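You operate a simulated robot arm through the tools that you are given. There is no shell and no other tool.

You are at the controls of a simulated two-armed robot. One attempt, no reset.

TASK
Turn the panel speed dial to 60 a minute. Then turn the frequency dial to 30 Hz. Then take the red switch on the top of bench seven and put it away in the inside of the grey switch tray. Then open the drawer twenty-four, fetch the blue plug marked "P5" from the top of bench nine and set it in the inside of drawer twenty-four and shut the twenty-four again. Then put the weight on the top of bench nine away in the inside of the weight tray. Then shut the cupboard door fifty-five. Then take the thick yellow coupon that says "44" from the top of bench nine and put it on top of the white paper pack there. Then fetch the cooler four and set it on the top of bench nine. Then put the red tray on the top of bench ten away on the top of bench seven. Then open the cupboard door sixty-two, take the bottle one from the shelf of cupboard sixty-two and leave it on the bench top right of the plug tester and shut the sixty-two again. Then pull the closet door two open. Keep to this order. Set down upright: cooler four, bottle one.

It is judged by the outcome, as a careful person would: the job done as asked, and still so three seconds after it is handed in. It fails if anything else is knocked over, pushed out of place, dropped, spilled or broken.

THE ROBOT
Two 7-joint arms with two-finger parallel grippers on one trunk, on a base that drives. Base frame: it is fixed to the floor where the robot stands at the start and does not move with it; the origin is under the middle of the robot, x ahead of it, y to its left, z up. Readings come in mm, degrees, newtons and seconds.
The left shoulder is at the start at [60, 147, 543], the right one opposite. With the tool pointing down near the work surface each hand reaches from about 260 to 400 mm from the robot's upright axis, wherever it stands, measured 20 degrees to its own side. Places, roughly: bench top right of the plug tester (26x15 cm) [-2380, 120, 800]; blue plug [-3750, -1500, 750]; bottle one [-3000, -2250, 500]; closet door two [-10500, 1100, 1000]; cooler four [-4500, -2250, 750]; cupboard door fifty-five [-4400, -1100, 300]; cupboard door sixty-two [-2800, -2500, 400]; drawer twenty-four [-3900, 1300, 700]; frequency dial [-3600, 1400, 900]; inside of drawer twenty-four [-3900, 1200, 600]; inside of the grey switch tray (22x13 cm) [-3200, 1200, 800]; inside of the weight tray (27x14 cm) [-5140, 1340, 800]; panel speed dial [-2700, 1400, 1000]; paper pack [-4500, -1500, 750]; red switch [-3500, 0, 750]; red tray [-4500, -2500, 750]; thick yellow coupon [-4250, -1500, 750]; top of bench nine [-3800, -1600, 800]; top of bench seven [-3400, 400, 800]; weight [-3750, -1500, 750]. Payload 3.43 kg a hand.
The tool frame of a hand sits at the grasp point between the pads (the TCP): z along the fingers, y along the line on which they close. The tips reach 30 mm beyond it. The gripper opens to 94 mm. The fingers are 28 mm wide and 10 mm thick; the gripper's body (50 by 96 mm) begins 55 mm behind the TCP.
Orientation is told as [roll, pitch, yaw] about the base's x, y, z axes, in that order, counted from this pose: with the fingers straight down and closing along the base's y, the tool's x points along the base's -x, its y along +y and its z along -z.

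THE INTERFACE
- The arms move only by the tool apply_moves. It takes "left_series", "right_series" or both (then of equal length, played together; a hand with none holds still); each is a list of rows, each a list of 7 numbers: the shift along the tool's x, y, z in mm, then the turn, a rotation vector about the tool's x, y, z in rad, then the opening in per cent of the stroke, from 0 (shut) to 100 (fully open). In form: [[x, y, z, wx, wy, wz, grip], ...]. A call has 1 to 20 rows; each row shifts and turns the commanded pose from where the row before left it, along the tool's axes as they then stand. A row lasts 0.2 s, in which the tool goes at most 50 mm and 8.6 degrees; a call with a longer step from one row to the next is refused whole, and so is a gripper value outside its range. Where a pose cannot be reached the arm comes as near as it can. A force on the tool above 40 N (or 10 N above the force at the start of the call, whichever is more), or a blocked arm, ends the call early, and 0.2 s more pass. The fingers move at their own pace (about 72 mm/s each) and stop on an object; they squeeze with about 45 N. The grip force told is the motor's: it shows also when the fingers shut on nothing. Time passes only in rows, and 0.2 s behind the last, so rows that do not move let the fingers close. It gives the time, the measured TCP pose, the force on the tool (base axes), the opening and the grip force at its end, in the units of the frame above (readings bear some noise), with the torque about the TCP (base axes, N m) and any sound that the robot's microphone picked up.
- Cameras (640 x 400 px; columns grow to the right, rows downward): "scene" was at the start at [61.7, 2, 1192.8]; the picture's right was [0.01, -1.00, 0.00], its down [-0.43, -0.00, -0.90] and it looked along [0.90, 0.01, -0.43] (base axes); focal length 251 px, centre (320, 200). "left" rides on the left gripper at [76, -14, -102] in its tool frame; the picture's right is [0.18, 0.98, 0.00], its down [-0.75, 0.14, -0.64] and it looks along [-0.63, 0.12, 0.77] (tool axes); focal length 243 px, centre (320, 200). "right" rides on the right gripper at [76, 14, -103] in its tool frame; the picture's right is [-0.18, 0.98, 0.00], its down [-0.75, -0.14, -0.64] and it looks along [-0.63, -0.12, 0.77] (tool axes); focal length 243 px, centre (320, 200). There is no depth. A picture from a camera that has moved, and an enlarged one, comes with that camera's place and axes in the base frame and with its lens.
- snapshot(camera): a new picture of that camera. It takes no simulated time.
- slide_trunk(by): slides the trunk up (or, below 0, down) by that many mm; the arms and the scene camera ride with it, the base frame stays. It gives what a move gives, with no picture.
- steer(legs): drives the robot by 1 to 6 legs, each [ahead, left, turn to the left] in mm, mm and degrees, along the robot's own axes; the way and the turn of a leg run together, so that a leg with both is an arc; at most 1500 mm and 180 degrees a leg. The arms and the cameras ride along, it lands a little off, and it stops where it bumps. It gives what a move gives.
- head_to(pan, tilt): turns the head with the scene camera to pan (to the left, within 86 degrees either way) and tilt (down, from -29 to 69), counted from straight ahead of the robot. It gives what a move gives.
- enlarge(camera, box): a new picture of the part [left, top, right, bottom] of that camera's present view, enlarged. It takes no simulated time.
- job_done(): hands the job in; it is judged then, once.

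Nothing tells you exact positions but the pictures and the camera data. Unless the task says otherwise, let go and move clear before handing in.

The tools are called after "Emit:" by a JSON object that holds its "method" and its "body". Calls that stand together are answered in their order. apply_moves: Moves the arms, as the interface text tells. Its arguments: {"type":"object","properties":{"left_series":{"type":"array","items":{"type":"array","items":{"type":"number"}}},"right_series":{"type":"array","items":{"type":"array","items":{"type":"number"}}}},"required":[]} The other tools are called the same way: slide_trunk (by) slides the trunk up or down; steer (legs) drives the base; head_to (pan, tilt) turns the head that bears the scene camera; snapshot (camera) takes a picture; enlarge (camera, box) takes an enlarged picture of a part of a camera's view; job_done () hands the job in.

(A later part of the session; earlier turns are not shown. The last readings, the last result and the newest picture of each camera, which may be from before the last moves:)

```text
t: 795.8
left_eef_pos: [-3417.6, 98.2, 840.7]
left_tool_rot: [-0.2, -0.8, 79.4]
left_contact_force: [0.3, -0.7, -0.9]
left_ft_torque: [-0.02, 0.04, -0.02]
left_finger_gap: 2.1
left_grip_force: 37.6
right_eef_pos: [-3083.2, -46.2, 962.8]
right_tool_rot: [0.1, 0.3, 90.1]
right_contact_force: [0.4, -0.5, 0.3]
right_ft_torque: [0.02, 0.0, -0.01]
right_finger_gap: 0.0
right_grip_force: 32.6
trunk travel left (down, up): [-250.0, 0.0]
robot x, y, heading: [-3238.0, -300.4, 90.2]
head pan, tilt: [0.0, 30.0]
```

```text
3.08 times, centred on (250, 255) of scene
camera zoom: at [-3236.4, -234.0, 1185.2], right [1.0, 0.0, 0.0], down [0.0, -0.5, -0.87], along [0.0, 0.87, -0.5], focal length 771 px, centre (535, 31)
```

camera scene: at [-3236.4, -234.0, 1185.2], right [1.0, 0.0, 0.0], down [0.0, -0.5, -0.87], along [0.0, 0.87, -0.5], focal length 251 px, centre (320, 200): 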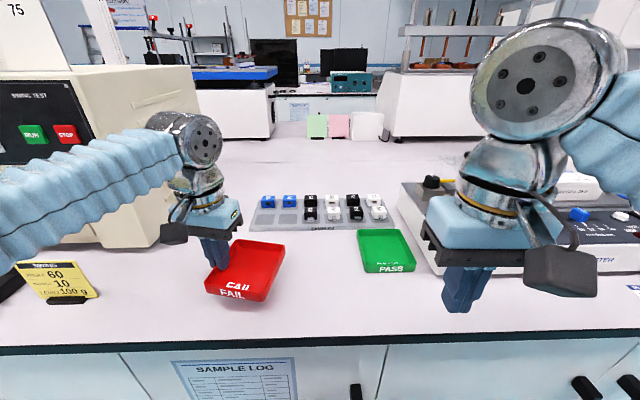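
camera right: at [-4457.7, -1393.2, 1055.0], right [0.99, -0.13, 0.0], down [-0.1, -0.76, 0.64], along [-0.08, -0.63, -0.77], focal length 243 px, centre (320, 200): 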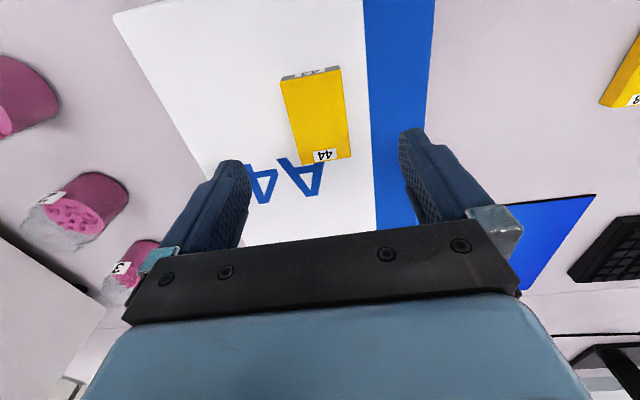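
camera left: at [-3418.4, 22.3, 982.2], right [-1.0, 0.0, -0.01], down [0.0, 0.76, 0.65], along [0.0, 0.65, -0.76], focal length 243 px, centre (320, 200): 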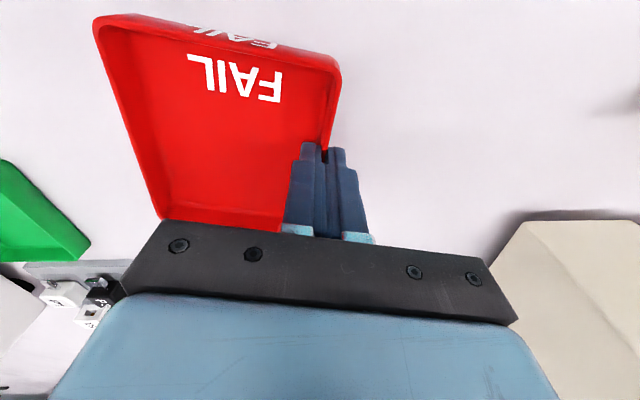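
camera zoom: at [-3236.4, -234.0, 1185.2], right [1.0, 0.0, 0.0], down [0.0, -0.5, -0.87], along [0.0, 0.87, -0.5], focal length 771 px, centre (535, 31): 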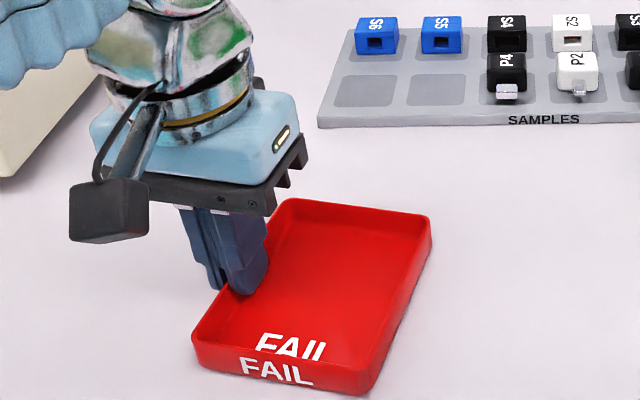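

Emit:
{"method": "apply_moves", "body": {"left_series": [[0, 0, 1.5, 0, 0, 0, 0], [0, 0, 0, 0, 0, 0, 0]]}}

Emit:
{"method": "apply_moves", "body": {"left_series": [[0, 0, 0, 0, 0, 0, 20], [0, 0, 0, 0, 0, 0, 40], [0, 0, 0, 0, 0, 0, 45], [0, 0, -15, 0, 0, 0, 45], [0, 0, -30, 0, 0, 0, 45], [0, 0, -35, 0, 0, 0, 45], [0, 0, 0, 0, 0, 0, 45]]}}

Emit:
{"method": "snapshot", "body": {"camera": "scene"}}

```text
t: 796.4
left_eef_pos: [-3417.6, 99.4, 840.1]
left_tool_rot: [-0.2, -0.9, 79.4]
left_contact_force: [-1.2, 1.3, 12.8]
left_ft_torque: [-0.6, 0.16, -0.02]
left_finger_gap: 2.6
left_grip_force: 36.5
right_eef_pos: [-3083.8, -44.9, 963.1]
right_tool_rot: [0.2, 0.2, 90.0]
right_contact_force: [-0.3, -0.7, -0.3]
right_ft_torque: [-0.02, -0.01, -0.03]
right_finger_gap: 0.0
right_grip_force: 32.9
trunk travel left (down, up): [-250.0, 0.0]
robot x, y, heading: [-3232.5, -296.2, 90.2]
head pan, tilt: [0.0, 30.0]
```

```text
t: 798.0
left_eef_pos: [-3420.0, 101.5, 919.1]
left_tool_rot: [-0.2, -0.8, 79.5]
left_contact_force: [-0.4, -0.1, -0.6]
left_ft_torque: [-0.03, 0.0, 0.01]
left_finger_gap: 41.9
left_grip_force: 0.0
right_eef_pos: [-3082.4, -46.1, 963.1]
right_tool_rot: [0.2, 0.2, 90.1]
right_contact_force: [-0.1, 0.4, -0.2]
right_ft_torque: [-0.02, -0.01, -0.01]
right_finger_gap: 0.0
right_grip_force: 33.6
trunk travel left (down, up): [-250.0, 0.0]
robot x, y, heading: [-3234.8, -289.6, 89.7]
head pan, tilt: [0.0, 30.0]
```

```text
taken
camera scene: at [-3236.3, -234.1, 1185.2], right [1.0, 0.0, 0.0], down [0.0, -0.5, -0.87], along [0.0, 0.87, -0.5], focal length 251 px, centre (320, 200)
```

scene: 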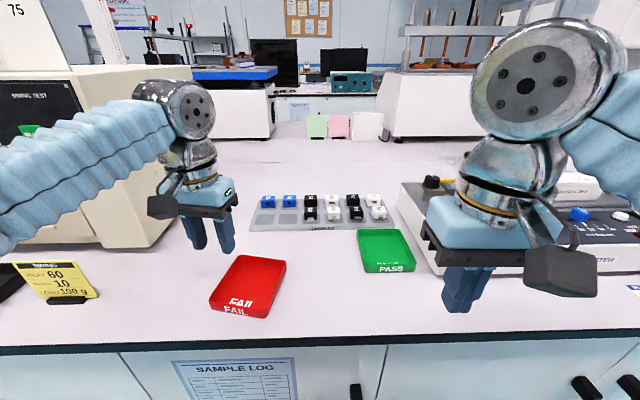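

The red tray is on bench seven. Before going for the bottle, I'll retract and look toward its destination, right of the plug tester near (-2380, 120).

Emit:
{"method": "apply_moves", "body": {"left_series": [[35, 0, -10, 0, 0, -0.1, 70], [35, 0, -10, 0, 0, -0.09, 100], [20, 0, -10, 0, 0, 0, 100], [0, 0, 0, 0, 0, 0, 100]]}}

Emit:
{"method": "steer", "body": {"legs": [[-290, 0, 0], [0, -700, 0]]}}

Emit:
{"method": "head_to", "body": {"pan": -15, "tilt": 25}}

Emit:
{"method": "snapshot", "body": {"camera": "scene"}}

```text
t: 799.0
left_eef_pos: [-3429.2, 9.7, 949.2]
left_tool_rot: [-0.4, -0.8, 90.3]
left_contact_force: [-0.1, 0.4, 0.8]
left_ft_torque: [-0.03, 0.01, 0.03]
left_finger_gap: 93.8
left_grip_force: 0.1
right_eef_pos: [-3083.5, -45.1, 962.3]
right_tool_rot: [0.2, 0.2, 90.1]
right_contact_force: [0.7, 0.8, -0.2]
right_ft_torque: [0.0, -0.02, -0.06]
right_finger_gap: 0.0
right_grip_force: 33.0
trunk travel left (down, up): [-250.0, 0.0]
robot x, y, heading: [-3234.1, -293.7, 90.1]
head pan, tilt: [0.0, 30.0]
```

```text
t: 804.4
left_eef_pos: [-2742.8, -276.7, 949.3]
left_tool_rot: [-0.4, -0.8, 89.6]
left_contact_force: [-0.3, -0.3, 0.4]
left_ft_torque: [-0.01, -0.02, -0.02]
left_finger_gap: 94.2
left_grip_force: 0.0
right_eef_pos: [-2396.7, -335.3, 961.7]
right_tool_rot: [0.1, 0.2, 89.5]
right_contact_force: [0.1, 0.7, 0.2]
right_ft_torque: [-0.02, 0.02, 0.0]
right_finger_gap: 0.1
right_grip_force: 33.3
trunk travel left (down, up): [-250.0, 0.0]
robot x, y, heading: [-2555.1, -579.2, 89.4]
head pan, tilt: [0.0, 30.0]
```

```text
t: 805.1
left_eef_pos: [-2743.3, -275.9, 947.6]
left_tool_rot: [-0.4, -0.9, 89.5]
left_contact_force: [0.0, -0.5, -0.2]
left_ft_torque: [0.06, 0.01, 0.03]
left_finger_gap: 94.0
left_grip_force: 0.1
right_eef_pos: [-2395.7, -334.8, 963.9]
right_tool_rot: [0.1, 0.3, 89.5]
right_contact_force: [0.7, 0.4, 0.2]
right_ft_torque: [0.01, 0.01, 0.0]
right_finger_gap: 0.1
right_grip_force: 33.2
trunk travel left (down, up): [-250.0, 0.0]
robot x, y, heading: [-2551.0, -586.0, 89.3]
head pan, tilt: [-15.0, 25.0]
```

```text
taken
camera scene: at [-2528.8, -523.1, 1193.2], right [0.96, -0.27, 0.0], down [-0.11, -0.41, -0.91], along [0.24, 0.87, -0.42], focal length 251 px, centre (320, 200)
```

scene: 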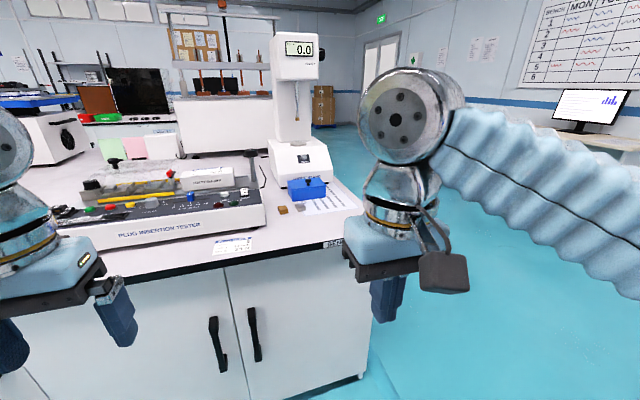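

The destination area right of the plug insertion tester is free around (-2380, 120). Now I drive to cupboard 62 on the bench ten side, still facing +y.

Emit:
{"method": "steer", "body": {"legs": [[0, -1120, 0.6], [-1300, 0, 0], [-1290, 0, 0]]}}

Emit:
{"method": "steer", "body": {"legs": [[0, 1150, 0]]}}

Emit:
{"method": "head_to", "body": {"pan": 0, "tilt": 30}}

Emit:
{"method": "snapshot", "body": {"camera": "scene"}}

```text
t: 823.0
left_eef_pos: [-1531.2, -2849.8, 947.7]
left_tool_rot: [-0.4, -0.7, 94.6]
left_contact_force: [0.2, -0.5, -0.4]
left_ft_torque: [0.02, 0.0, 0.0]
left_finger_gap: 94.1
left_grip_force: 0.1
right_eef_pos: [-1181.3, -2878.7, 963.2]
right_tool_rot: [0.2, 0.3, 94.6]
right_contact_force: [0.4, -0.3, -0.4]
right_ft_torque: [-0.05, -0.01, -0.01]
right_finger_gap: 0.1
right_grip_force: 33.5
trunk travel left (down, up): [-250.0, 0.0]
robot x, y, heading: [-1312.7, -3138.3, 94.6]
head pan, tilt: [-15.0, 25.0]
```

```text
t: 828.9
left_eef_pos: [-2691.3, -2951.2, 949.3]
left_tool_rot: [-0.3, -0.8, 95.4]
left_contact_force: [0.1, 0.5, 0.6]
left_ft_torque: [-0.01, -0.01, 0.01]
left_finger_gap: 93.9
left_grip_force: 0.0
right_eef_pos: [-2340.7, -2974.7, 961.6]
right_tool_rot: [0.1, 0.3, 95.3]
right_contact_force: [-0.3, 0.1, -0.1]
right_ft_torque: [0.01, -0.01, 0.01]
right_finger_gap: 0.0
right_grip_force: 33.1
trunk travel left (down, up): [-250.0, 0.0]
robot x, y, heading: [-2471.6, -3238.7, 95.5]
head pan, tilt: [-15.0, 25.0]
```

```text
t: 829.6
left_eef_pos: [-2691.7, -2951.5, 948.5]
left_tool_rot: [-0.4, -0.7, 95.5]
left_contact_force: [-0.1, 0.0, -0.5]
left_ft_torque: [0.01, -0.02, 0.01]
left_finger_gap: 94.0
left_grip_force: 0.0
right_eef_pos: [-2340.9, -2975.4, 961.9]
right_tool_rot: [0.2, 0.3, 95.3]
right_contact_force: [0.6, -0.9, -0.3]
right_ft_torque: [-0.03, 0.0, 0.0]
right_finger_gap: 0.0
right_grip_force: 32.5
trunk travel left (down, up): [-250.0, 0.0]
robot x, y, heading: [-2473.0, -3235.6, 95.4]
head pan, tilt: [0.0, 30.0]
```

```text
taken
camera scene: at [-2477.1, -3176.4, 1185.3], right [1.0, 0.09, 0.0], down [0.05, -0.5, -0.87], along [-0.08, 0.86, -0.5], focal length 251 px, centre (320, 200)
```

scene: 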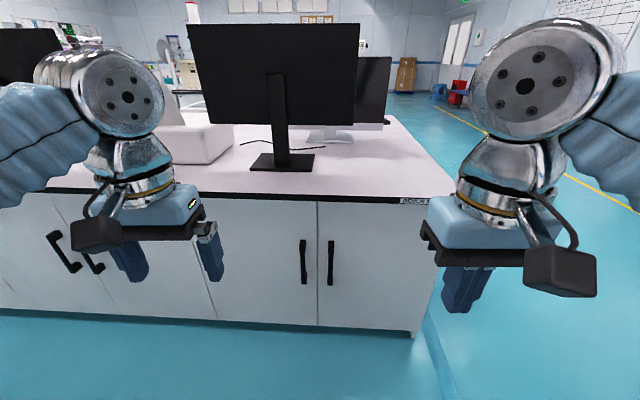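

Emit:
{"method": "steer", "body": {"legs": [[0, 0, -5.4], [60, 270, 0]]}}

Emit:
{"method": "head_to", "body": {"pan": 0, "tilt": 40}}

Emit:
{"method": "snapshot", "body": {"camera": "scene"}}

Emit:
{"method": "enlarge", "body": {"camera": "scene", "box": [150, 120, 470, 320]}}

```text
t: 832.1
left_eef_pos: [-2936.2, -2870.3, 949.3]
left_tool_rot: [-0.3, -0.9, 89.9]
left_contact_force: [0.3, -0.5, -0.8]
left_ft_torque: [0.05, 0.03, -0.05]
left_finger_gap: 94.0
left_grip_force: 0.1
right_eef_pos: [-2589.9, -2927.9, 962.6]
right_tool_rot: [0.2, 0.3, 89.8]
right_contact_force: [0.7, 0.6, 0.3]
right_ft_torque: [0.03, 0.0, -0.01]
right_finger_gap: 0.1
right_grip_force: 32.9
trunk travel left (down, up): [-250.0, 0.0]
robot x, y, heading: [-2746.2, -3175.8, 89.8]
head pan, tilt: [0.0, 30.0]
```

```text
t: 832.8
left_eef_pos: [-2936.7, -2871.0, 949.6]
left_tool_rot: [-0.4, -0.8, 89.9]
left_contact_force: [-0.5, 0.2, 0.2]
left_ft_torque: [0.0, 0.01, 0.02]
left_finger_gap: 94.0
left_grip_force: 0.1
right_eef_pos: [-2590.3, -2927.3, 963.1]
right_tool_rot: [0.2, 0.2, 89.8]
right_contact_force: [0.6, 0.7, 0.7]
right_ft_torque: [0.01, 0.0, 0.03]
right_finger_gap: 0.0
right_grip_force: 33.1
trunk travel left (down, up): [-250.0, 0.0]
robot x, y, heading: [-2748.0, -3177.1, 89.8]
head pan, tilt: [0.0, 40.0]
```

```text
taken
camera scene: at [-2745.7, -3120.7, 1170.0], right [1.0, 0.0, 0.0], down [0.0, -0.64, -0.77], along [0.0, 0.77, -0.64], focal length 251 px, centre (320, 200)
```

scene: 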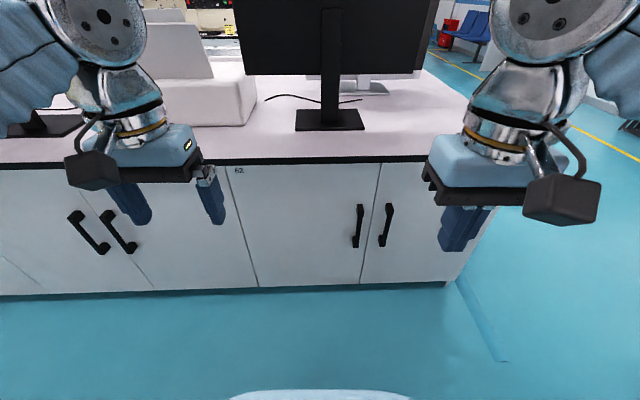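

```text
2.00 times, centred on (310, 220) of scene
camera zoom: at [-2745.7, -3120.7, 1170.0], right [1.0, 0.0, 0.0], down [0.0, -0.64, -0.77], along [0.0, 0.77, -0.64], focal length 501 px, centre (340, 160)
```

zoom: 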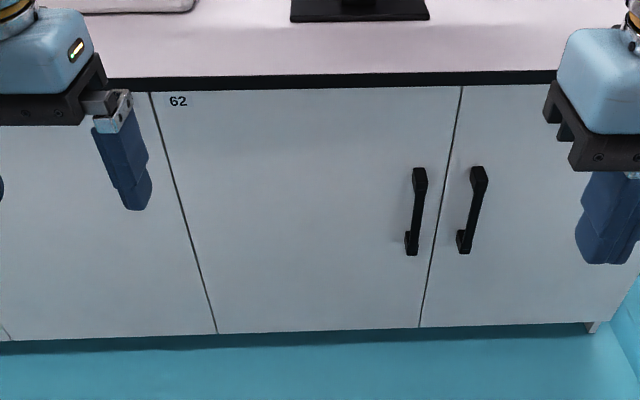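

Door 62 spans x≈-3013 to -2575 with its hinge on the left and a vertical bar handle at x≈-2621, z≈473–672. I'll set up to the right of it with a horizontal left hand, pull it ajar by the handle, then sweep it open from inside.

Emit:
{"method": "steer", "body": {"legs": [[170, -315, 0.2]]}}

Emit:
{"method": "apply_moves", "body": {"left_series": [[0, 0, 0, 0, -0.1428, 0, 60], [0, 0, 0, 0, -0.1428, 0, 60], [0, 0, 0, 0, -0.1428, 0, 60], [0, 0, 0, 0, -0.1428, 0, 60], [0, 0, 0, 0, -0.1428, 0, 60], [0, 0, 0, 0, -0.1428, 0, 60], [0, 0, 0, 0, -0.1428, 0, 60], [0, 0, 0, 0, -0.1428, 0, 60], [0, 0, 0, 0, -0.1428, 0, 60], [0, 0, 0, 0, -0.1428, 0, 60], [0, 0, 0, 0, -0.13, 0, 60], [0, 0, 0, 0, 0, 0, 60]]}}

Emit:
{"method": "slide_trunk", "body": {"by": -250}}

Emit:
{"method": "apply_moves", "body": {"left_series": [[28, 0, 0, 0, 0, 0, 60], [28, 0, 0, 0, 0, 0, 60], [0, 0, 0, 0, 0, 0, 60]]}}

Emit:
{"method": "snapshot", "body": {"camera": "left"}}

Emit:
{"method": "snapshot", "body": {"camera": "scene"}}

```text
t: 835.1
left_eef_pos: [-2618.4, -2700.8, 948.7]
left_tool_rot: [-0.4, -0.8, 89.9]
left_contact_force: [-0.7, -0.9, -0.1]
left_ft_torque: [-0.03, -0.04, -0.02]
left_finger_gap: 94.0
left_grip_force: 0.1
right_eef_pos: [-2273.0, -2757.7, 962.5]
right_tool_rot: [0.2, 0.3, 89.8]
right_contact_force: [-0.4, 0.4, 0.7]
right_ft_torque: [0.0, -0.03, -0.01]
right_finger_gap: 0.2
right_grip_force: 32.7
trunk travel left (down, up): [-250.0, 0.0]
robot x, y, heading: [-2425.6, -3005.2, 90.1]
head pan, tilt: [0.0, 40.0]
```

```text
t: 837.7
left_eef_pos: [-2617.6, -2701.4, 950.8]
left_tool_rot: [-92.3, -89.7, -177.7]
left_contact_force: [0.2, 0.2, 0.0]
left_ft_torque: [0.02, 0.02, 0.0]
left_finger_gap: 56.5
left_grip_force: 0.0
right_eef_pos: [-2272.4, -2757.8, 962.3]
right_tool_rot: [0.1, 0.2, 89.8]
right_contact_force: [0.1, 0.5, -0.4]
right_ft_torque: [0.0, -0.01, 0.01]
right_finger_gap: 0.0
right_grip_force: 33.2
trunk travel left (down, up): [-250.0, 0.0]
robot x, y, heading: [-2427.6, -3008.7, 90.1]
head pan, tilt: [0.0, 40.0]
```

```text
t: 840.3
left_eef_pos: [-2618.0, -2700.6, 701.7]
left_tool_rot: [-83.6, -89.7, 173.6]
left_contact_force: [0.4, -0.3, 0.5]
left_ft_torque: [0.0, -0.01, 0.0]
left_finger_gap: 56.3
left_grip_force: 0.1
right_eef_pos: [-2272.6, -2757.4, 712.5]
right_tool_rot: [0.2, 0.4, 89.9]
right_contact_force: [0.5, -0.6, -0.1]
right_ft_torque: [-0.01, 0.02, 0.01]
right_finger_gap: 0.0
right_grip_force: 33.5
trunk travel left (down, up): [0.0, 250.0]
robot x, y, heading: [-2431.9, -3007.1, 90.0]
head pan, tilt: [0.0, 40.0]
```

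```text
t: 841.1
left_eef_pos: [-2614.8, -2696.4, 699.9]
left_tool_rot: [-74.1, -89.6, 164.1]
left_contact_force: [0.3, -0.4, 0.4]
left_ft_torque: [0.01, 0.0, 0.02]
left_finger_gap: 56.5
left_grip_force: 0.1
left hand out of reach, approached as far as the arm can: row 1, 2
right_eef_pos: [-2273.1, -2757.9, 712.4]
right_tool_rot: [0.2, 0.3, 89.9]
right_contact_force: [0.3, -0.2, 0.5]
right_ft_torque: [0.0, 0.02, 0.01]
right_finger_gap: 0.0
right_grip_force: 32.5
trunk travel left (down, up): [0.0, 250.0]
robot x, y, heading: [-2424.8, -3005.7, 89.9]
head pan, tilt: [0.0, 40.0]
```

```text
taken
camera left: at [-2601.1, -2796.8, 624.0], right [-0.98, 0.0, -0.19], down [-0.15, -0.64, 0.75], along [-0.12, 0.77, 0.63], focal length 243 px, centre (320, 200)
```

left: 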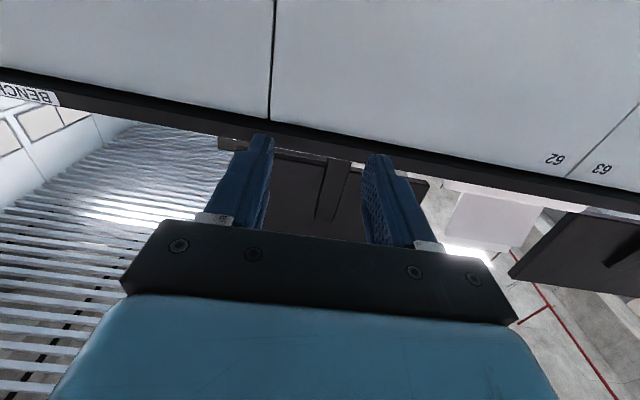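

```text
taken
camera scene: at [-2426.5, -2950.8, 919.9], right [1.0, 0.0, 0.0], down [0.0, -0.64, -0.77], along [0.0, 0.77, -0.64], focal length 251 px, centre (320, 200)
```

scene: 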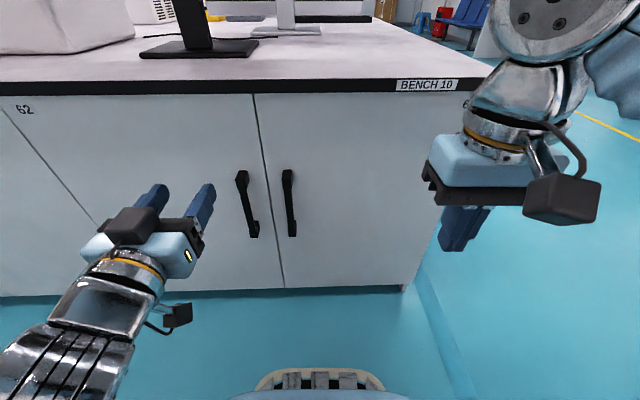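

Two-view checks put the handle at x≈-2609, y≈-2485, z≈392–611, with the door face at y≈-2455. Horizontal is out of reach that low, so I'll use a 60° forward tilt, which worked on door 55.

Emit:
{"method": "apply_moves", "body": {"left_series": [[0, 0, 0, 0, 0.13, 0, 60], [0, 0, 0, 0, 0.13, 0, 60], [0, 0, 0, 0, 0.13, 0, 60], [0, 0, 0, 0, 0.13, 0, 60], [6.3, -1.2, 35, 0, 0, 0, 60], [6.3, -1.2, 35, 0, 0, 0, 60], [6.3, -1.2, 35, 0, 0, 0, 60], [6.3, -1.2, 35, 0, 0, 0, 60], [6.3, -1.2, 35, 0, 0, 0, 60], [0, 0, 0, 0, 0, 0, 60]]}}

Emit:
{"method": "snapshot", "body": {"camera": "left"}}

Emit:
{"method": "snapshot", "body": {"camera": "scene"}}

```text
t: 843.3
left_eef_pos: [-2609.8, -2562.5, 587.4]
left_tool_rot: [-0.7, -60.1, 90.6]
left_contact_force: [-0.2, -0.9, -0.4]
left_ft_torque: [0.04, -0.01, 0.01]
left_finger_gap: 56.6
left_grip_force: 0.1
right_eef_pos: [-2272.6, -2757.9, 711.6]
right_tool_rot: [0.1, 0.4, 89.9]
right_contact_force: [0.5, 0.6, -0.2]
right_ft_torque: [-0.03, 0.02, 0.02]
right_finger_gap: 0.0
right_grip_force: 33.2
trunk travel left (down, up): [0.0, 250.0]
robot x, y, heading: [-2429.6, -3006.5, 90.0]
head pan, tilt: [0.0, 40.0]
```

```text
taken
camera left: at [-2596.3, -2688.4, 572.1], right [-0.98, -0.09, -0.17], down [-0.15, -0.18, 0.97], along [-0.12, 0.98, 0.17], focal length 243 px, centre (320, 200)
```

left: 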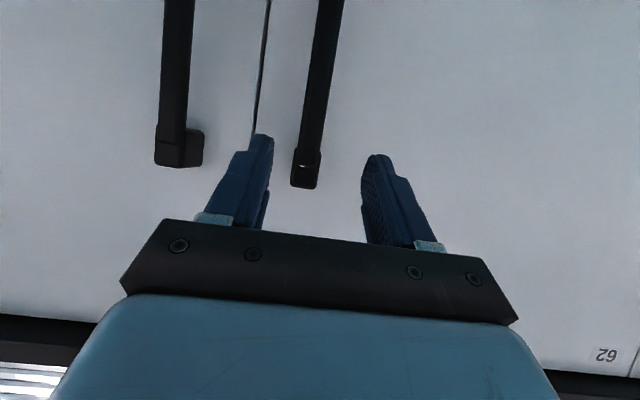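

```text
taken
camera scene: at [-2426.5, -2950.8, 919.9], right [1.0, 0.0, 0.0], down [0.0, -0.64, -0.77], along [0.0, 0.77, -0.64], focal length 251 px, centre (320, 200)
```

scene: 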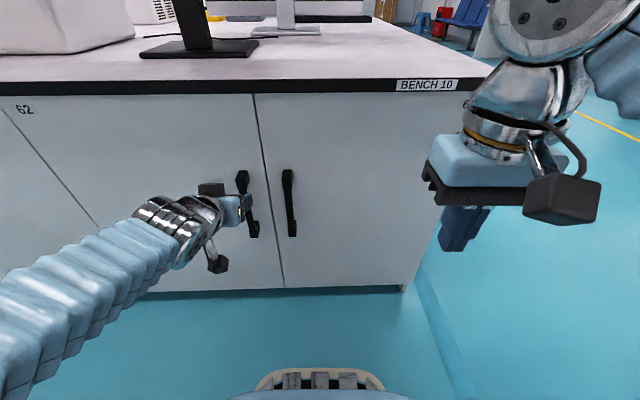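

Emit:
{"method": "apply_moves", "body": {"left_series": [[-12.7, -1.5, 21.9, 0, 0, 0, 60], [-12.7, -1.5, 21.9, 0, 0, 0, 60], [-9, -1, 16, 0, 0, 0, 60], [0, 0, 0, 0, 0, 0, 60]]}}

Emit:
{"method": "snapshot", "body": {"camera": "left"}}

Emit:
{"method": "enlarge", "body": {"camera": "scene", "box": [160, 130, 360, 280]}}

```text
t: 844.3
left_eef_pos: [-2605.3, -2492.7, 587.2]
left_tool_rot: [-0.7, -60.1, 90.6]
left_contact_force: [-1.7, -6.9, -1.4]
left_ft_torque: [-0.08, 0.04, 0.33]
left_finger_gap: 57.4
left_grip_force: 0.5
right_eef_pos: [-2272.3, -2758.3, 712.8]
right_tool_rot: [0.3, 0.2, 89.9]
right_contact_force: [-0.9, 0.0, -0.9]
right_ft_torque: [0.02, 0.0, -0.03]
right_finger_gap: 0.2
right_grip_force: 33.3
trunk travel left (down, up): [0.0, 250.0]
robot x, y, heading: [-2427.6, -3008.7, 89.9]
head pan, tilt: [0.0, 40.0]
```

```text
taken
camera left: at [-2592.4, -2619.0, 571.4], right [-0.98, -0.09, -0.17], down [-0.15, -0.18, 0.97], along [-0.12, 0.98, 0.16], focal length 243 px, centre (320, 200)
```

left: 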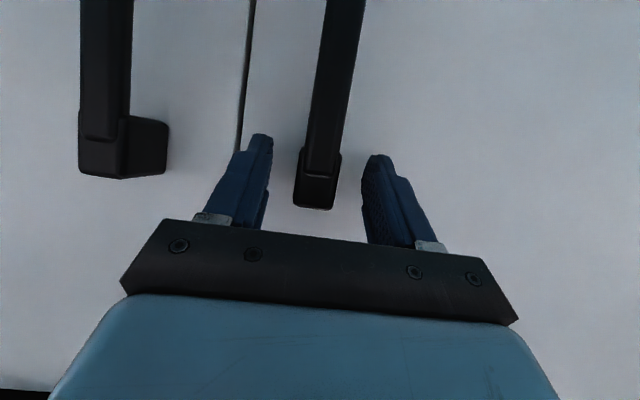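

```text
2.67 times, centred on (260, 205) of scene
camera zoom: at [-2426.6, -2951.1, 919.9], right [1.0, 0.0, 0.0], down [0.0, -0.64, -0.77], along [0.0, 0.77, -0.64], focal length 668 px, centre (480, 187)
```

zoom: 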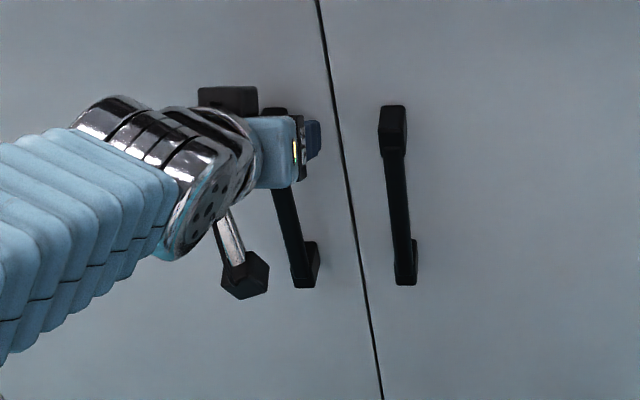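

Emit:
{"method": "apply_moves", "body": {"left_series": [[1, 0, -1.7, 0, 0, 0, 30], [0, 0, 0, 0, 0, 0, 0], [0, 0, 0, 0, 0, 0, 0], [0, 0, 0, 0, 0, 0, 0]]}}

Emit:
{"method": "snapshot", "body": {"camera": "left"}}

```text
t: 845.3
left_eef_pos: [-2603.1, -2494.2, 586.8]
left_tool_rot: [-0.5, -60.2, 90.3]
left_contact_force: [21.8, -0.5, -4.5]
left_ft_torque: [0.83, -0.31, 0.12]
left_finger_gap: 22.3
left_grip_force: 44.8
right_eef_pos: [-2272.0, -2758.5, 713.1]
right_tool_rot: [0.2, 0.3, 89.8]
right_contact_force: [0.9, -0.5, 0.3]
right_ft_torque: [0.01, 0.01, 0.01]
right_finger_gap: 0.2
right_grip_force: 32.8
trunk travel left (down, up): [0.0, 250.0]
robot x, y, heading: [-2431.4, -3007.6, 90.1]
head pan, tilt: [0.0, 40.0]
```

```text
taken
camera left: at [-2590.3, -2620.9, 571.4], right [-0.98, -0.09, -0.17], down [-0.15, -0.18, 0.97], along [-0.12, 0.98, 0.17], focal length 243 px, centre (320, 200)
```

left: 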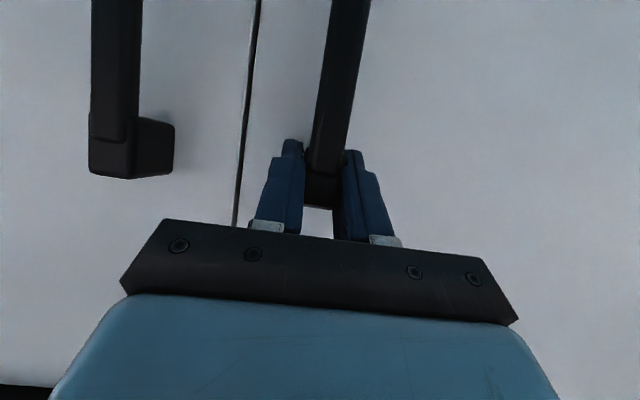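

The bar is gripped. I'll swing the door by driving the whole robot along an arc about its hinge, starting with 5°.

Emit:
{"method": "steer", "body": {"legs": [[-53.6, 47.7, -5]]}}

Emit:
{"method": "snapshot", "body": {"camera": "scene"}}

```text
t: 846.3
left_eef_pos: [-2606.2, -2519.1, 587.2]
left_tool_rot: [-0.8, -60.3, 87.0]
left_contact_force: [1.8, 1.9, 1.3]
left_ft_torque: [-0.53, 0.12, 0.04]
left_finger_gap: 22.3
left_grip_force: 45.1
right_eef_pos: [-2291.2, -2801.5, 712.1]
right_tool_rot: [0.1, 0.3, 86.7]
right_contact_force: [0.0, 0.2, -0.4]
right_ft_torque: [0.0, 0.02, 0.04]
right_finger_gap: 0.0
right_grip_force: 33.0
trunk travel left (down, up): [0.0, 250.0]
robot x, y, heading: [-2455.7, -3041.5, 86.6]
head pan, tilt: [0.0, 40.0]
stopped in leg 1: the force on the tool passed its limit at 42 N (the readings are from after the stop); the commanded pose is now the measured one
```

```text
taken
camera scene: at [-2456.0, -2984.6, 920.0], right [1.0, -0.06, 0.0], down [-0.04, -0.64, -0.77], along [0.04, 0.76, -0.64], focal length 251 px, centre (320, 200)
```

scene: 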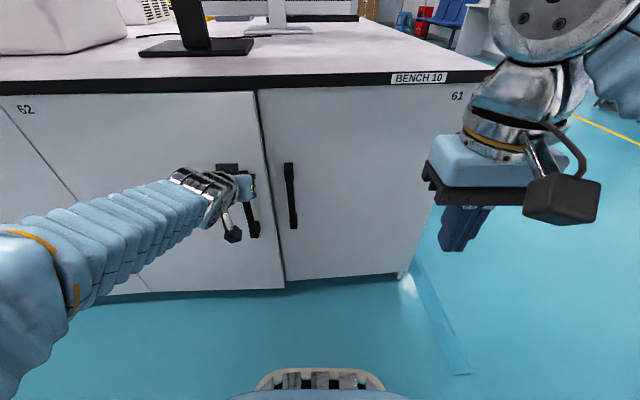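

Emit:
{"method": "steer", "body": {"legs": [[-42, 40, -4]]}}

Emit:
{"method": "steer", "body": {"legs": [[-53, 48, -5]]}}

Emit:
{"method": "snapshot", "body": {"camera": "scene"}}

```text
t: 847.2
left_eef_pos: [-2610.0, -2550.9, 587.2]
left_tool_rot: [-0.6, -60.3, 82.6]
left_contact_force: [33.6, -6.2, -7.3]
left_ft_torque: [-0.02, -0.36, 0.2]
left_finger_gap: 22.4
left_grip_force: 45.2
right_eef_pos: [-2318.3, -2851.5, 712.2]
right_tool_rot: [0.2, 0.3, 82.7]
right_contact_force: [0.5, -0.3, 0.4]
right_ft_torque: [-0.01, 0.01, -0.02]
right_finger_gap: 0.1
right_grip_force: 33.0
trunk travel left (down, up): [0.0, 250.0]
robot x, y, heading: [-2500.7, -3074.6, 82.7]
head pan, tilt: [0.0, 40.0]
```

```text
t: 848.3
left_eef_pos: [-2618.6, -2587.9, 586.2]
left_tool_rot: [-0.7, -60.3, 77.6]
left_contact_force: [27.5, -6.8, -8.4]
left_ft_torque: [-0.05, -0.33, 0.18]
left_finger_gap: 22.2
left_grip_force: 44.7
right_eef_pos: [-2355.3, -2914.1, 713.3]
right_tool_rot: [0.3, 0.4, 77.7]
right_contact_force: [-0.2, -0.8, 0.1]
right_ft_torque: [-0.01, 0.0, 0.01]
right_finger_gap: 0.1
right_grip_force: 32.9
trunk travel left (down, up): [0.0, 250.0]
robot x, y, heading: [-2558.4, -3121.2, 77.6]
head pan, tilt: [0.0, 40.0]
```

```text
taken
camera scene: at [-2547.5, -3069.4, 919.8], right [0.98, -0.21, 0.0], down [-0.14, -0.63, -0.77], along [0.16, 0.75, -0.64], focal length 251 px, centre (320, 200)
```

scene: 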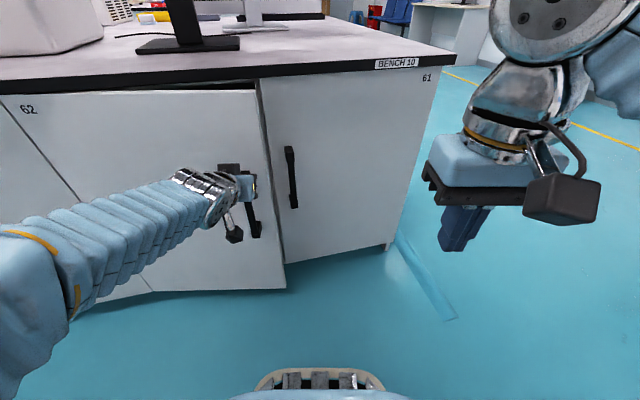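

Emit:
{"method": "steer", "body": {"legs": [[-80, 66, -7.5]]}}

Emit:
{"method": "steer", "body": {"legs": [[-107, 92, -10]]}}

```text
t: 849.4
left_eef_pos: [-2638.4, -2643.9, 586.6]
left_tool_rot: [-0.9, -60.3, 70.6]
left_contact_force: [-30.8, 14.5, 8.1]
left_ft_torque: [-0.27, 0.52, -0.21]
left_finger_gap: 22.1
left_grip_force: 45.3
right_eef_pos: [-2417.1, -3000.9, 713.4]
right_tool_rot: [0.2, 0.3, 70.3]
right_contact_force: [-0.4, -0.2, -0.5]
right_ft_torque: [0.01, 0.01, -0.01]
right_finger_gap: 0.1
right_grip_force: 33.2
trunk travel left (down, up): [0.0, 250.0]
robot x, y, heading: [-2644.0, -3186.7, 70.3]
head pan, tilt: [0.0, 40.0]
```

```text
t: 850.9
left_eef_pos: [-2672.3, -2705.8, 587.2]
left_tool_rot: [-0.9, -60.3, 61.0]
left_contact_force: [-0.2, -0.7, 2.4]
left_ft_torque: [-0.2, 0.18, 0.1]
left_finger_gap: 22.4
left_grip_force: 44.8
right_eef_pos: [-2514.2, -3099.6, 713.5]
right_tool_rot: [0.2, 0.4, 60.2]
right_contact_force: [-0.6, -0.5, -0.5]
right_ft_torque: [0.0, 0.0, 0.03]
right_finger_gap: 0.0
right_grip_force: 32.9
trunk travel left (down, up): [0.0, 250.0]
robot x, y, heading: [-2775.0, -3243.1, 60.2]
head pan, tilt: [0.0, 40.0]
stopped in leg 1: the force on the tool passed its limit at 46 N (the readings are from after the stop); the commanded pose is now the measured one
```

Emit:
{"method": "steer", "body": {"legs": [[-107, 95, -10]]}}

Emit:
{"method": "steer", "body": {"legs": [[-107, 95, -10]]}}

Emit:
{"method": "snapshot", "body": {"camera": "scene"}}

```text
t: 852.2
left_eef_pos: [-2719.5, -2764.4, 588.2]
left_tool_rot: [-0.8, -60.3, 50.5]
left_contact_force: [11.5, -10.9, -3.2]
left_ft_torque: [-0.12, -0.13, 0.01]
left_finger_gap: 22.5
left_grip_force: 44.7
right_eef_pos: [-2632.7, -3179.8, 712.2]
right_tool_rot: [0.1, 0.3, 50.0]
right_contact_force: [-0.6, 1.0, 0.2]
right_ft_torque: [-0.01, 0.01, 0.01]
right_finger_gap: 0.0
right_grip_force: 32.6
trunk travel left (down, up): [0.0, 250.0]
robot x, y, heading: [-2911.7, -3274.6, 49.8]
head pan, tilt: [0.0, 40.0]
```

```text
t: 853.9
left_eef_pos: [-2773.5, -2815.4, 587.3]
left_tool_rot: [-1.0, -60.3, 40.4]
left_contact_force: [0.4, -1.7, 0.8]
left_ft_torque: [-0.15, 0.36, 0.05]
left_finger_gap: 22.4
left_grip_force: 45.1
right_eef_pos: [-2764.0, -3235.3, 712.1]
right_tool_rot: [0.3, 0.3, 40.0]
right_contact_force: [0.8, 0.5, -0.1]
right_ft_torque: [0.0, 0.01, -0.01]
right_finger_gap: 0.3
right_grip_force: 33.2
trunk travel left (down, up): [0.0, 250.0]
robot x, y, heading: [-3053.2, -3278.4, 40.1]
head pan, tilt: [0.0, 40.0]
stopped in leg 1: the force on the tool passed its limit at 41 N (the readings are from after the stop); the commanded pose is now the measured one
```

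```text
taken
camera scene: at [-3012.0, -3241.4, 920.0], right [0.64, -0.77, 0.0], down [-0.49, -0.41, -0.77], along [0.59, 0.49, -0.64], focal length 251 px, centre (320, 200)
```

scene: 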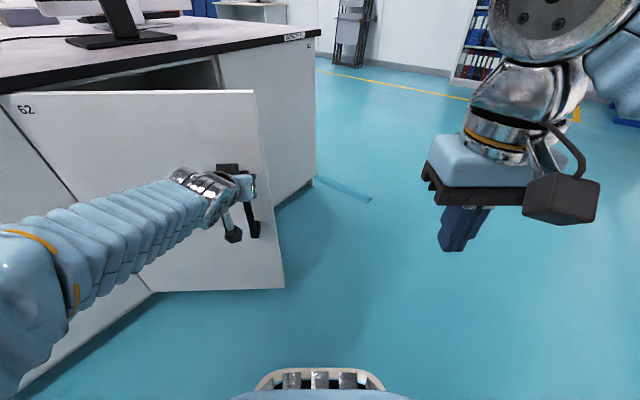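

Emit:
{"method": "steer", "body": {"legs": [[-107, 95, -10]]}}

Emit:
{"method": "steer", "body": {"legs": [[-107, 95, -10]]}}

Emit:
{"method": "steer", "body": {"legs": [[-107, 95, -10]]}}

Emit:
{"method": "snapshot", "body": {"camera": "scene"}}

```text
t: 855.2
left_eef_pos: [-2837.1, -2854.5, 586.0]
left_tool_rot: [-0.8, -60.3, 30.0]
left_contact_force: [4.5, -9.7, -2.3]
left_ft_torque: [-0.2, 0.01, 0.05]
left_finger_gap: 22.3
left_grip_force: 45.0
right_eef_pos: [-2902.4, -3270.9, 712.4]
right_tool_rot: [0.2, 0.4, 29.7]
right_contact_force: [-0.3, -1.5, -0.2]
right_ft_torque: [0.02, 0.0, -0.02]
right_finger_gap: 0.0
right_grip_force: 33.0
trunk travel left (down, up): [0.0, 250.0]
robot x, y, heading: [-3194.4, -3258.5, 29.7]
head pan, tilt: [0.0, 40.0]
```

```text
t: 856.6
left_eef_pos: [-2911.0, -2884.1, 586.8]
left_tool_rot: [-1.0, -60.4, 20.0]
left_contact_force: [-0.3, 1.7, 0.4]
left_ft_torque: [0.02, -0.04, 0.02]
left_finger_gap: 22.1
left_grip_force: 44.7
right_eef_pos: [-3048.1, -3280.8, 713.9]
right_tool_rot: [0.1, 0.3, 19.6]
right_contact_force: [0.1, 0.3, 0.2]
right_ft_torque: [0.0, -0.01, 0.04]
right_finger_gap: 0.0
right_grip_force: 33.8
trunk travel left (down, up): [0.0, 250.0]
robot x, y, heading: [-3332.4, -3222.8, 19.6]
head pan, tilt: [0.0, 40.0]
```

```text
t: 857.9
left_eef_pos: [-2985.8, -2898.3, 586.6]
left_tool_rot: [-1.2, -60.3, 9.9]
left_contact_force: [-1.9, 21.6, 7.3]
left_ft_torque: [0.23, 0.14, -0.07]
left_finger_gap: 22.0
left_grip_force: 44.8
right_eef_pos: [-3190.5, -3266.5, 712.3]
right_tool_rot: [0.1, 0.3, 9.3]
right_contact_force: [-0.5, -0.6, -0.1]
right_ft_torque: [-0.03, -0.03, 0.0]
right_finger_gap: 0.1
right_grip_force: 33.1
trunk travel left (down, up): [0.0, 250.0]
robot x, y, heading: [-3463.2, -3156.1, 9.0]
head pan, tilt: [0.0, 40.0]
```

```text
taken
camera scene: at [-3408.2, -3145.2, 920.0], right [0.16, -0.99, 0.0], down [-0.63, -0.1, -0.77], along [0.76, 0.12, -0.64], focal length 251 px, centre (320, 200)
```

scene: 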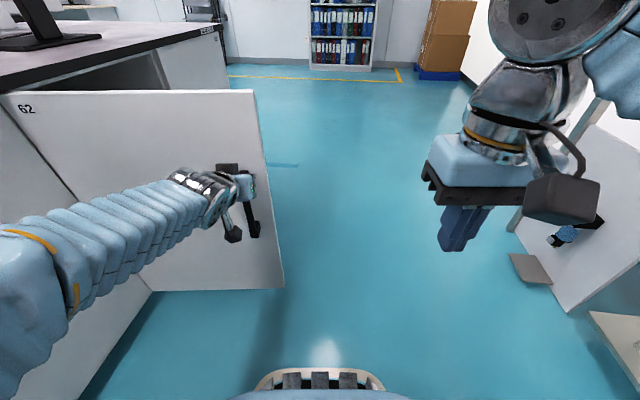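

Emit:
{"method": "steer", "body": {"legs": [[-107, 94, -10]]}}

Emit:
{"method": "steer", "body": {"legs": [[-107, 95, -10]]}}

Emit:
{"method": "snapshot", "body": {"camera": "scene"}}

```text
t: 859.3
left_eef_pos: [-3061.4, -2900.8, 586.7]
left_tool_rot: [-1.1, -60.3, -0.1]
left_contact_force: [0.2, -7.6, -1.9]
left_ft_torque: [-0.18, -0.25, 0.03]
left_finger_gap: 22.4
left_grip_force: 45.1
right_eef_pos: [-3327.5, -3227.0, 712.5]
right_tool_rot: [0.2, 0.5, -0.4]
right_contact_force: [0.2, -0.1, -1.0]
right_ft_torque: [-0.02, 0.01, 0.01]
right_finger_gap: 0.0
right_grip_force: 32.6
trunk travel left (down, up): [0.0, 250.0]
robot x, y, heading: [-3573.4, -3069.7, -0.5]
head pan, tilt: [0.0, 40.0]
```

```text
t: 860.6
left_eef_pos: [-3137.4, -2887.0, 587.0]
left_tool_rot: [-0.9, -60.3, -10.7]
left_contact_force: [-6.7, -27.8, -8.0]
left_ft_torque: [-0.36, 0.0, 0.09]
left_finger_gap: 22.0
left_grip_force: 45.5
right_eef_pos: [-3457.2, -3160.3, 713.0]
right_tool_rot: [0.3, 0.3, -10.8]
right_contact_force: [0.4, 0.3, 0.5]
right_ft_torque: [-0.01, 0.0, 0.01]
right_finger_gap: 0.0
right_grip_force: 32.8
trunk travel left (down, up): [0.0, 250.0]
robot x, y, heading: [-3671.1, -2961.5, -10.8]
head pan, tilt: [0.0, 40.0]
```

```text
taken
camera scene: at [-3619.1, -2972.0, 919.8], right [-0.19, -0.98, 0.0], down [-0.63, 0.12, -0.77], along [0.75, -0.14, -0.64], focal length 251 px, centre (320, 200)
```

scene: 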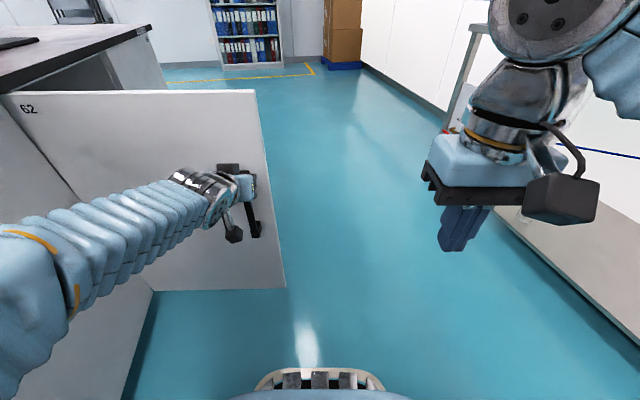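

Door 62 is open past 100°. I'll release the handle, back off, and restore the arm.

Emit:
{"method": "apply_moves", "body": {"left_series": [[0, 0, 0, 0, 0, 0, 40], [0, 0, 0, 0, 0, 0, 60], [0, 0, 0, 0, 0, 0, 60], [10, 0, -17.3, 0, 0, 0, 60], [15, 0, -26, 0, 0, 0, 60], [20, 0, -34.6, 0, 0, 0, 60], [20, 0, -34.6, 0, 0, 0, 60], [0, 0, 0, 0, 0, 0, 60]]}}

Emit:
{"method": "snapshot", "body": {"camera": "scene"}}

```text
t: 862.4
left_eef_pos: [-3264.0, -2861.5, 583.2]
left_tool_rot: [-1.1, -60.4, -10.5]
left_contact_force: [0.1, 0.2, 0.6]
left_ft_torque: [0.0, 0.03, -0.02]
left_finger_gap: 56.4
left_grip_force: 0.0
right_eef_pos: [-3456.3, -3159.4, 713.1]
right_tool_rot: [0.1, 0.5, -10.7]
right_contact_force: [-0.6, -0.1, -0.6]
right_ft_torque: [-0.03, 0.01, -0.02]
right_finger_gap: 0.1
right_grip_force: 32.5
trunk travel left (down, up): [0.0, 250.0]
robot x, y, heading: [-3674.9, -2961.4, -10.9]
head pan, tilt: [0.0, 40.0]
```

```text
taken
camera scene: at [-3619.1, -2970.9, 919.9], right [-0.19, -0.98, 0.0], down [-0.63, 0.12, -0.77], along [0.75, -0.14, -0.64], focal length 251 px, centre (320, 200)
```

scene: 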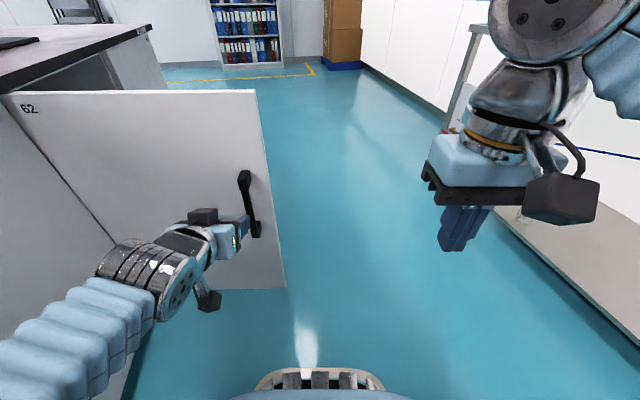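

Emit:
{"method": "slide_trunk", "body": {"by": 250}}

Emit:
{"method": "apply_moves", "body": {"left_series": [[0, 0, 0, 0, 0.15, 0, 100], [0, 0, 0, 0, 0.15, 0, 100], [0, 0, 0, 0, 0.15, 0, 100], [0, 0, 0, 0, 0.15, 0, 100], [0, 0, 0, 0, 0.15, 0, 100], [0, 0, 0, 0, 0.15, 0, 100], [0, 0, 0, 0, 0.15, 0, 100], [30, 0, -25, 0, 0, 0, 100], [30, 0, -25, 0, 0, 0, 100], [30, -10, -25, 0, 0, 0, 100], [20, -20, -25, 0, 0, 0, 100], [0, -10, -15, 0, 0, 0, 100], [0, 0, 0, 0, 0, 0, 100]]}}

Emit:
{"method": "steer", "body": {"legs": [[0, -340, 0], [0, 0, 101]]}}

Emit:
{"method": "head_to", "body": {"pan": -30, "tilt": 30}}

Emit:
{"method": "snapshot", "body": {"camera": "scene"}}

```text
t: 865.0
left_eef_pos: [-3264.1, -2860.5, 832.9]
left_tool_rot: [-1.1, -60.4, -10.5]
left_contact_force: [0.6, -0.8, 0.2]
left_ft_torque: [0.02, -0.02, -0.01]
left_finger_gap: 56.6
left_grip_force: 0.0
right_eef_pos: [-3455.9, -3158.5, 962.3]
right_tool_rot: [0.0, 0.4, -10.7]
right_contact_force: [-0.3, 0.0, 0.3]
right_ft_torque: [-0.02, 0.02, 0.0]
right_finger_gap: 0.0
right_grip_force: 33.2
trunk travel left (down, up): [-250.0, 0.0]
robot x, y, heading: [-3669.9, -2964.0, -11.1]
head pan, tilt: [0.0, 40.0]
```

```text
t: 867.8
left_eef_pos: [-3381.7, -2876.4, 947.8]
left_tool_rot: [-0.5, -0.1, -11.5]
left_contact_force: [0.6, 0.8, -0.4]
left_ft_torque: [0.02, 0.03, 0.02]
left_finger_gap: 94.0
left_grip_force: 0.0
right_eef_pos: [-3456.1, -3159.2, 962.2]
right_tool_rot: [0.0, 0.3, -10.8]
right_contact_force: [-0.5, -0.7, 0.6]
right_ft_torque: [-0.03, -0.01, 0.05]
right_finger_gap: 0.0
right_grip_force: 32.8
trunk travel left (down, up): [-250.0, 0.0]
robot x, y, heading: [-3673.1, -2965.5, -10.7]
head pan, tilt: [0.0, 40.0]
```

```text
t: 874.2
left_eef_pos: [-3875.0, -3016.4, 947.9]
left_tool_rot: [-0.6, -0.1, 88.8]
left_contact_force: [0.3, 1.1, -0.2]
left_ft_torque: [0.03, 0.02, 0.01]
left_finger_gap: 93.9
left_grip_force: 0.0
right_eef_pos: [-3580.5, -3042.0, 962.7]
right_tool_rot: [0.2, 0.4, 89.5]
right_contact_force: [0.1, -0.4, 0.3]
right_ft_torque: [-0.02, 0.02, 0.01]
right_finger_gap: 0.0
right_grip_force: 33.2
trunk travel left (down, up): [-250.0, 0.0]
robot x, y, heading: [-3738.0, -3289.1, 89.6]
head pan, tilt: [0.0, 40.0]
```

```text
t: 875.2
left_eef_pos: [-3873.1, -3017.9, 947.7]
left_tool_rot: [-0.5, -0.1, 88.8]
left_contact_force: [-0.5, 0.4, 0.1]
left_ft_torque: [0.0, 0.01, -0.04]
left_finger_gap: 94.0
left_grip_force: 0.0
right_eef_pos: [-3580.5, -3041.4, 963.0]
right_tool_rot: [0.1, 0.4, 89.5]
right_contact_force: [0.4, 0.2, 0.7]
right_ft_torque: [0.02, 0.03, 0.01]
right_finger_gap: 0.2
right_grip_force: 33.2
trunk travel left (down, up): [-250.0, 0.0]
robot x, y, heading: [-3736.9, -3286.3, 89.5]
head pan, tilt: [-30.0, 30.0]
```

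```text
taken
camera scene: at [-3691.9, -3240.7, 1185.2], right [0.86, -0.51, 0.0], down [-0.25, -0.43, -0.87], along [0.44, 0.75, -0.5], focal length 251 px, centre (320, 200)
```

scene: 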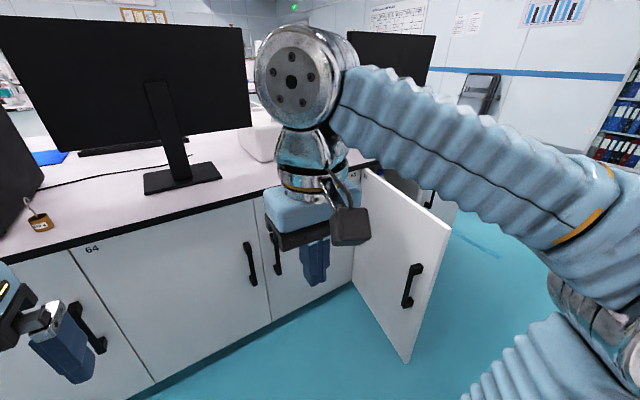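

Emit:
{"method": "steer", "body": {"legs": [[-20, -960, 0.4]]}}

Emit:
{"method": "head_to", "body": {"pan": 0, "tilt": 40}}

Emit:
{"method": "snapshot", "body": {"camera": "scene"}}

Emit:
{"method": "slide_trunk", "body": {"by": -250}}

Emit:
{"method": "head_to", "body": {"pan": 0, "tilt": 30}}

Emit:
{"method": "snapshot", "body": {"camera": "scene"}}

```text
t: 880.2
left_eef_pos: [-2927.1, -3032.0, 948.3]
left_tool_rot: [-0.5, -0.2, 91.2]
left_contact_force: [0.9, 0.0, 0.0]
left_ft_torque: [0.01, 0.01, 0.0]
left_finger_gap: 93.9
left_grip_force: 0.1
right_eef_pos: [-2634.5, -3044.7, 962.3]
right_tool_rot: [0.1, 0.5, 91.9]
right_contact_force: [0.8, 0.0, 0.4]
right_ft_torque: [-0.01, 0.02, -0.03]
right_finger_gap: 0.0
right_grip_force: 33.2
trunk travel left (down, up): [-250.0, 0.0]
robot x, y, heading: [-2776.7, -3297.4, 91.8]
head pan, tilt: [-30.0, 30.0]
```

```text
t: 881.1
left_eef_pos: [-2927.4, -3031.7, 948.4]
left_tool_rot: [-0.4, -0.2, 91.2]
left_contact_force: [0.6, 0.1, 0.6]
left_ft_torque: [0.0, -0.01, 0.03]
left_finger_gap: 93.9
left_grip_force: 0.0
right_eef_pos: [-2633.9, -3043.7, 962.2]
right_tool_rot: [0.1, 0.4, 91.9]
right_contact_force: [-0.2, -0.1, -0.3]
right_ft_torque: [0.01, 0.0, -0.01]
right_finger_gap: 0.0
right_grip_force: 32.6
trunk travel left (down, up): [-250.0, 0.0]
robot x, y, heading: [-2780.3, -3297.7, 91.8]
head pan, tilt: [0.0, 40.0]
```

```text
taken
camera scene: at [-2781.7, -3242.3, 1169.9], right [1.0, 0.03, 0.0], down [0.02, -0.64, -0.77], along [-0.02, 0.77, -0.64], focal length 251 px, centre (320, 200)
```

scene: 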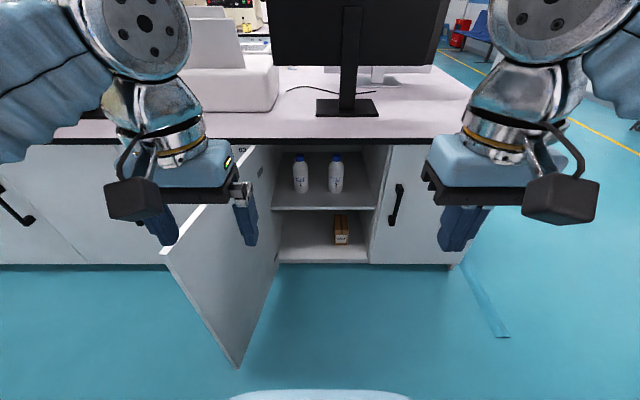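

```text
t: 883.7
left_eef_pos: [-2928.6, -3031.4, 696.6]
left_tool_rot: [-0.5, -0.2, 91.3]
left_contact_force: [0.2, -0.4, 0.1]
left_ft_torque: [-0.01, 0.01, -0.02]
left_finger_gap: 93.8
left_grip_force: 0.2
right_eef_pos: [-2634.2, -3043.8, 712.2]
right_tool_rot: [0.1, 0.4, 91.8]
right_contact_force: [0.3, 0.2, 0.5]
right_ft_torque: [0.03, 0.0, -0.02]
right_finger_gap: 0.0
right_grip_force: 32.8
trunk travel left (down, up): [0.0, 250.0]
robot x, y, heading: [-2780.1, -3300.1, 91.9]
head pan, tilt: [0.0, 40.0]
```

```text
t: 884.4
left_eef_pos: [-2927.2, -3032.5, 696.8]
left_tool_rot: [-0.6, -0.2, 91.2]
left_contact_force: [0.6, 0.3, 0.8]
left_ft_torque: [0.02, -0.01, 0.05]
left_finger_gap: 93.9
left_grip_force: 0.1
right_eef_pos: [-2634.2, -3045.5, 712.0]
right_tool_rot: [0.1, 0.3, 91.9]
right_contact_force: [-0.6, 0.1, 0.5]
right_ft_torque: [0.01, -0.01, -0.01]
right_finger_gap: 0.2
right_grip_force: 33.1
trunk travel left (down, up): [0.0, 250.0]
robot x, y, heading: [-2783.1, -3295.6, 91.9]
head pan, tilt: [0.0, 30.0]
```

```text
taken
camera scene: at [-2782.0, -3237.0, 935.2], right [1.0, 0.03, 0.0], down [0.02, -0.5, -0.87], along [-0.03, 0.87, -0.5], focal length 251 px, centre (320, 200)
```

scene: 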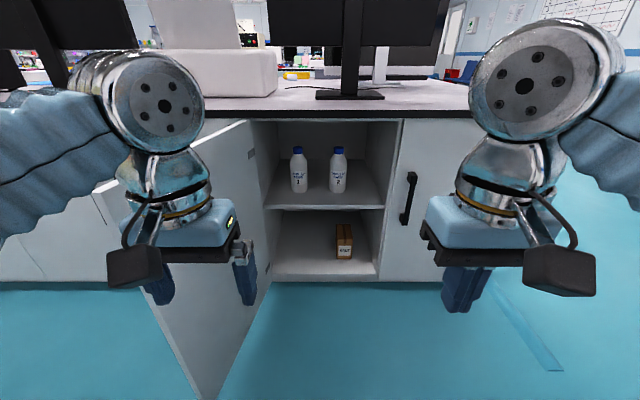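

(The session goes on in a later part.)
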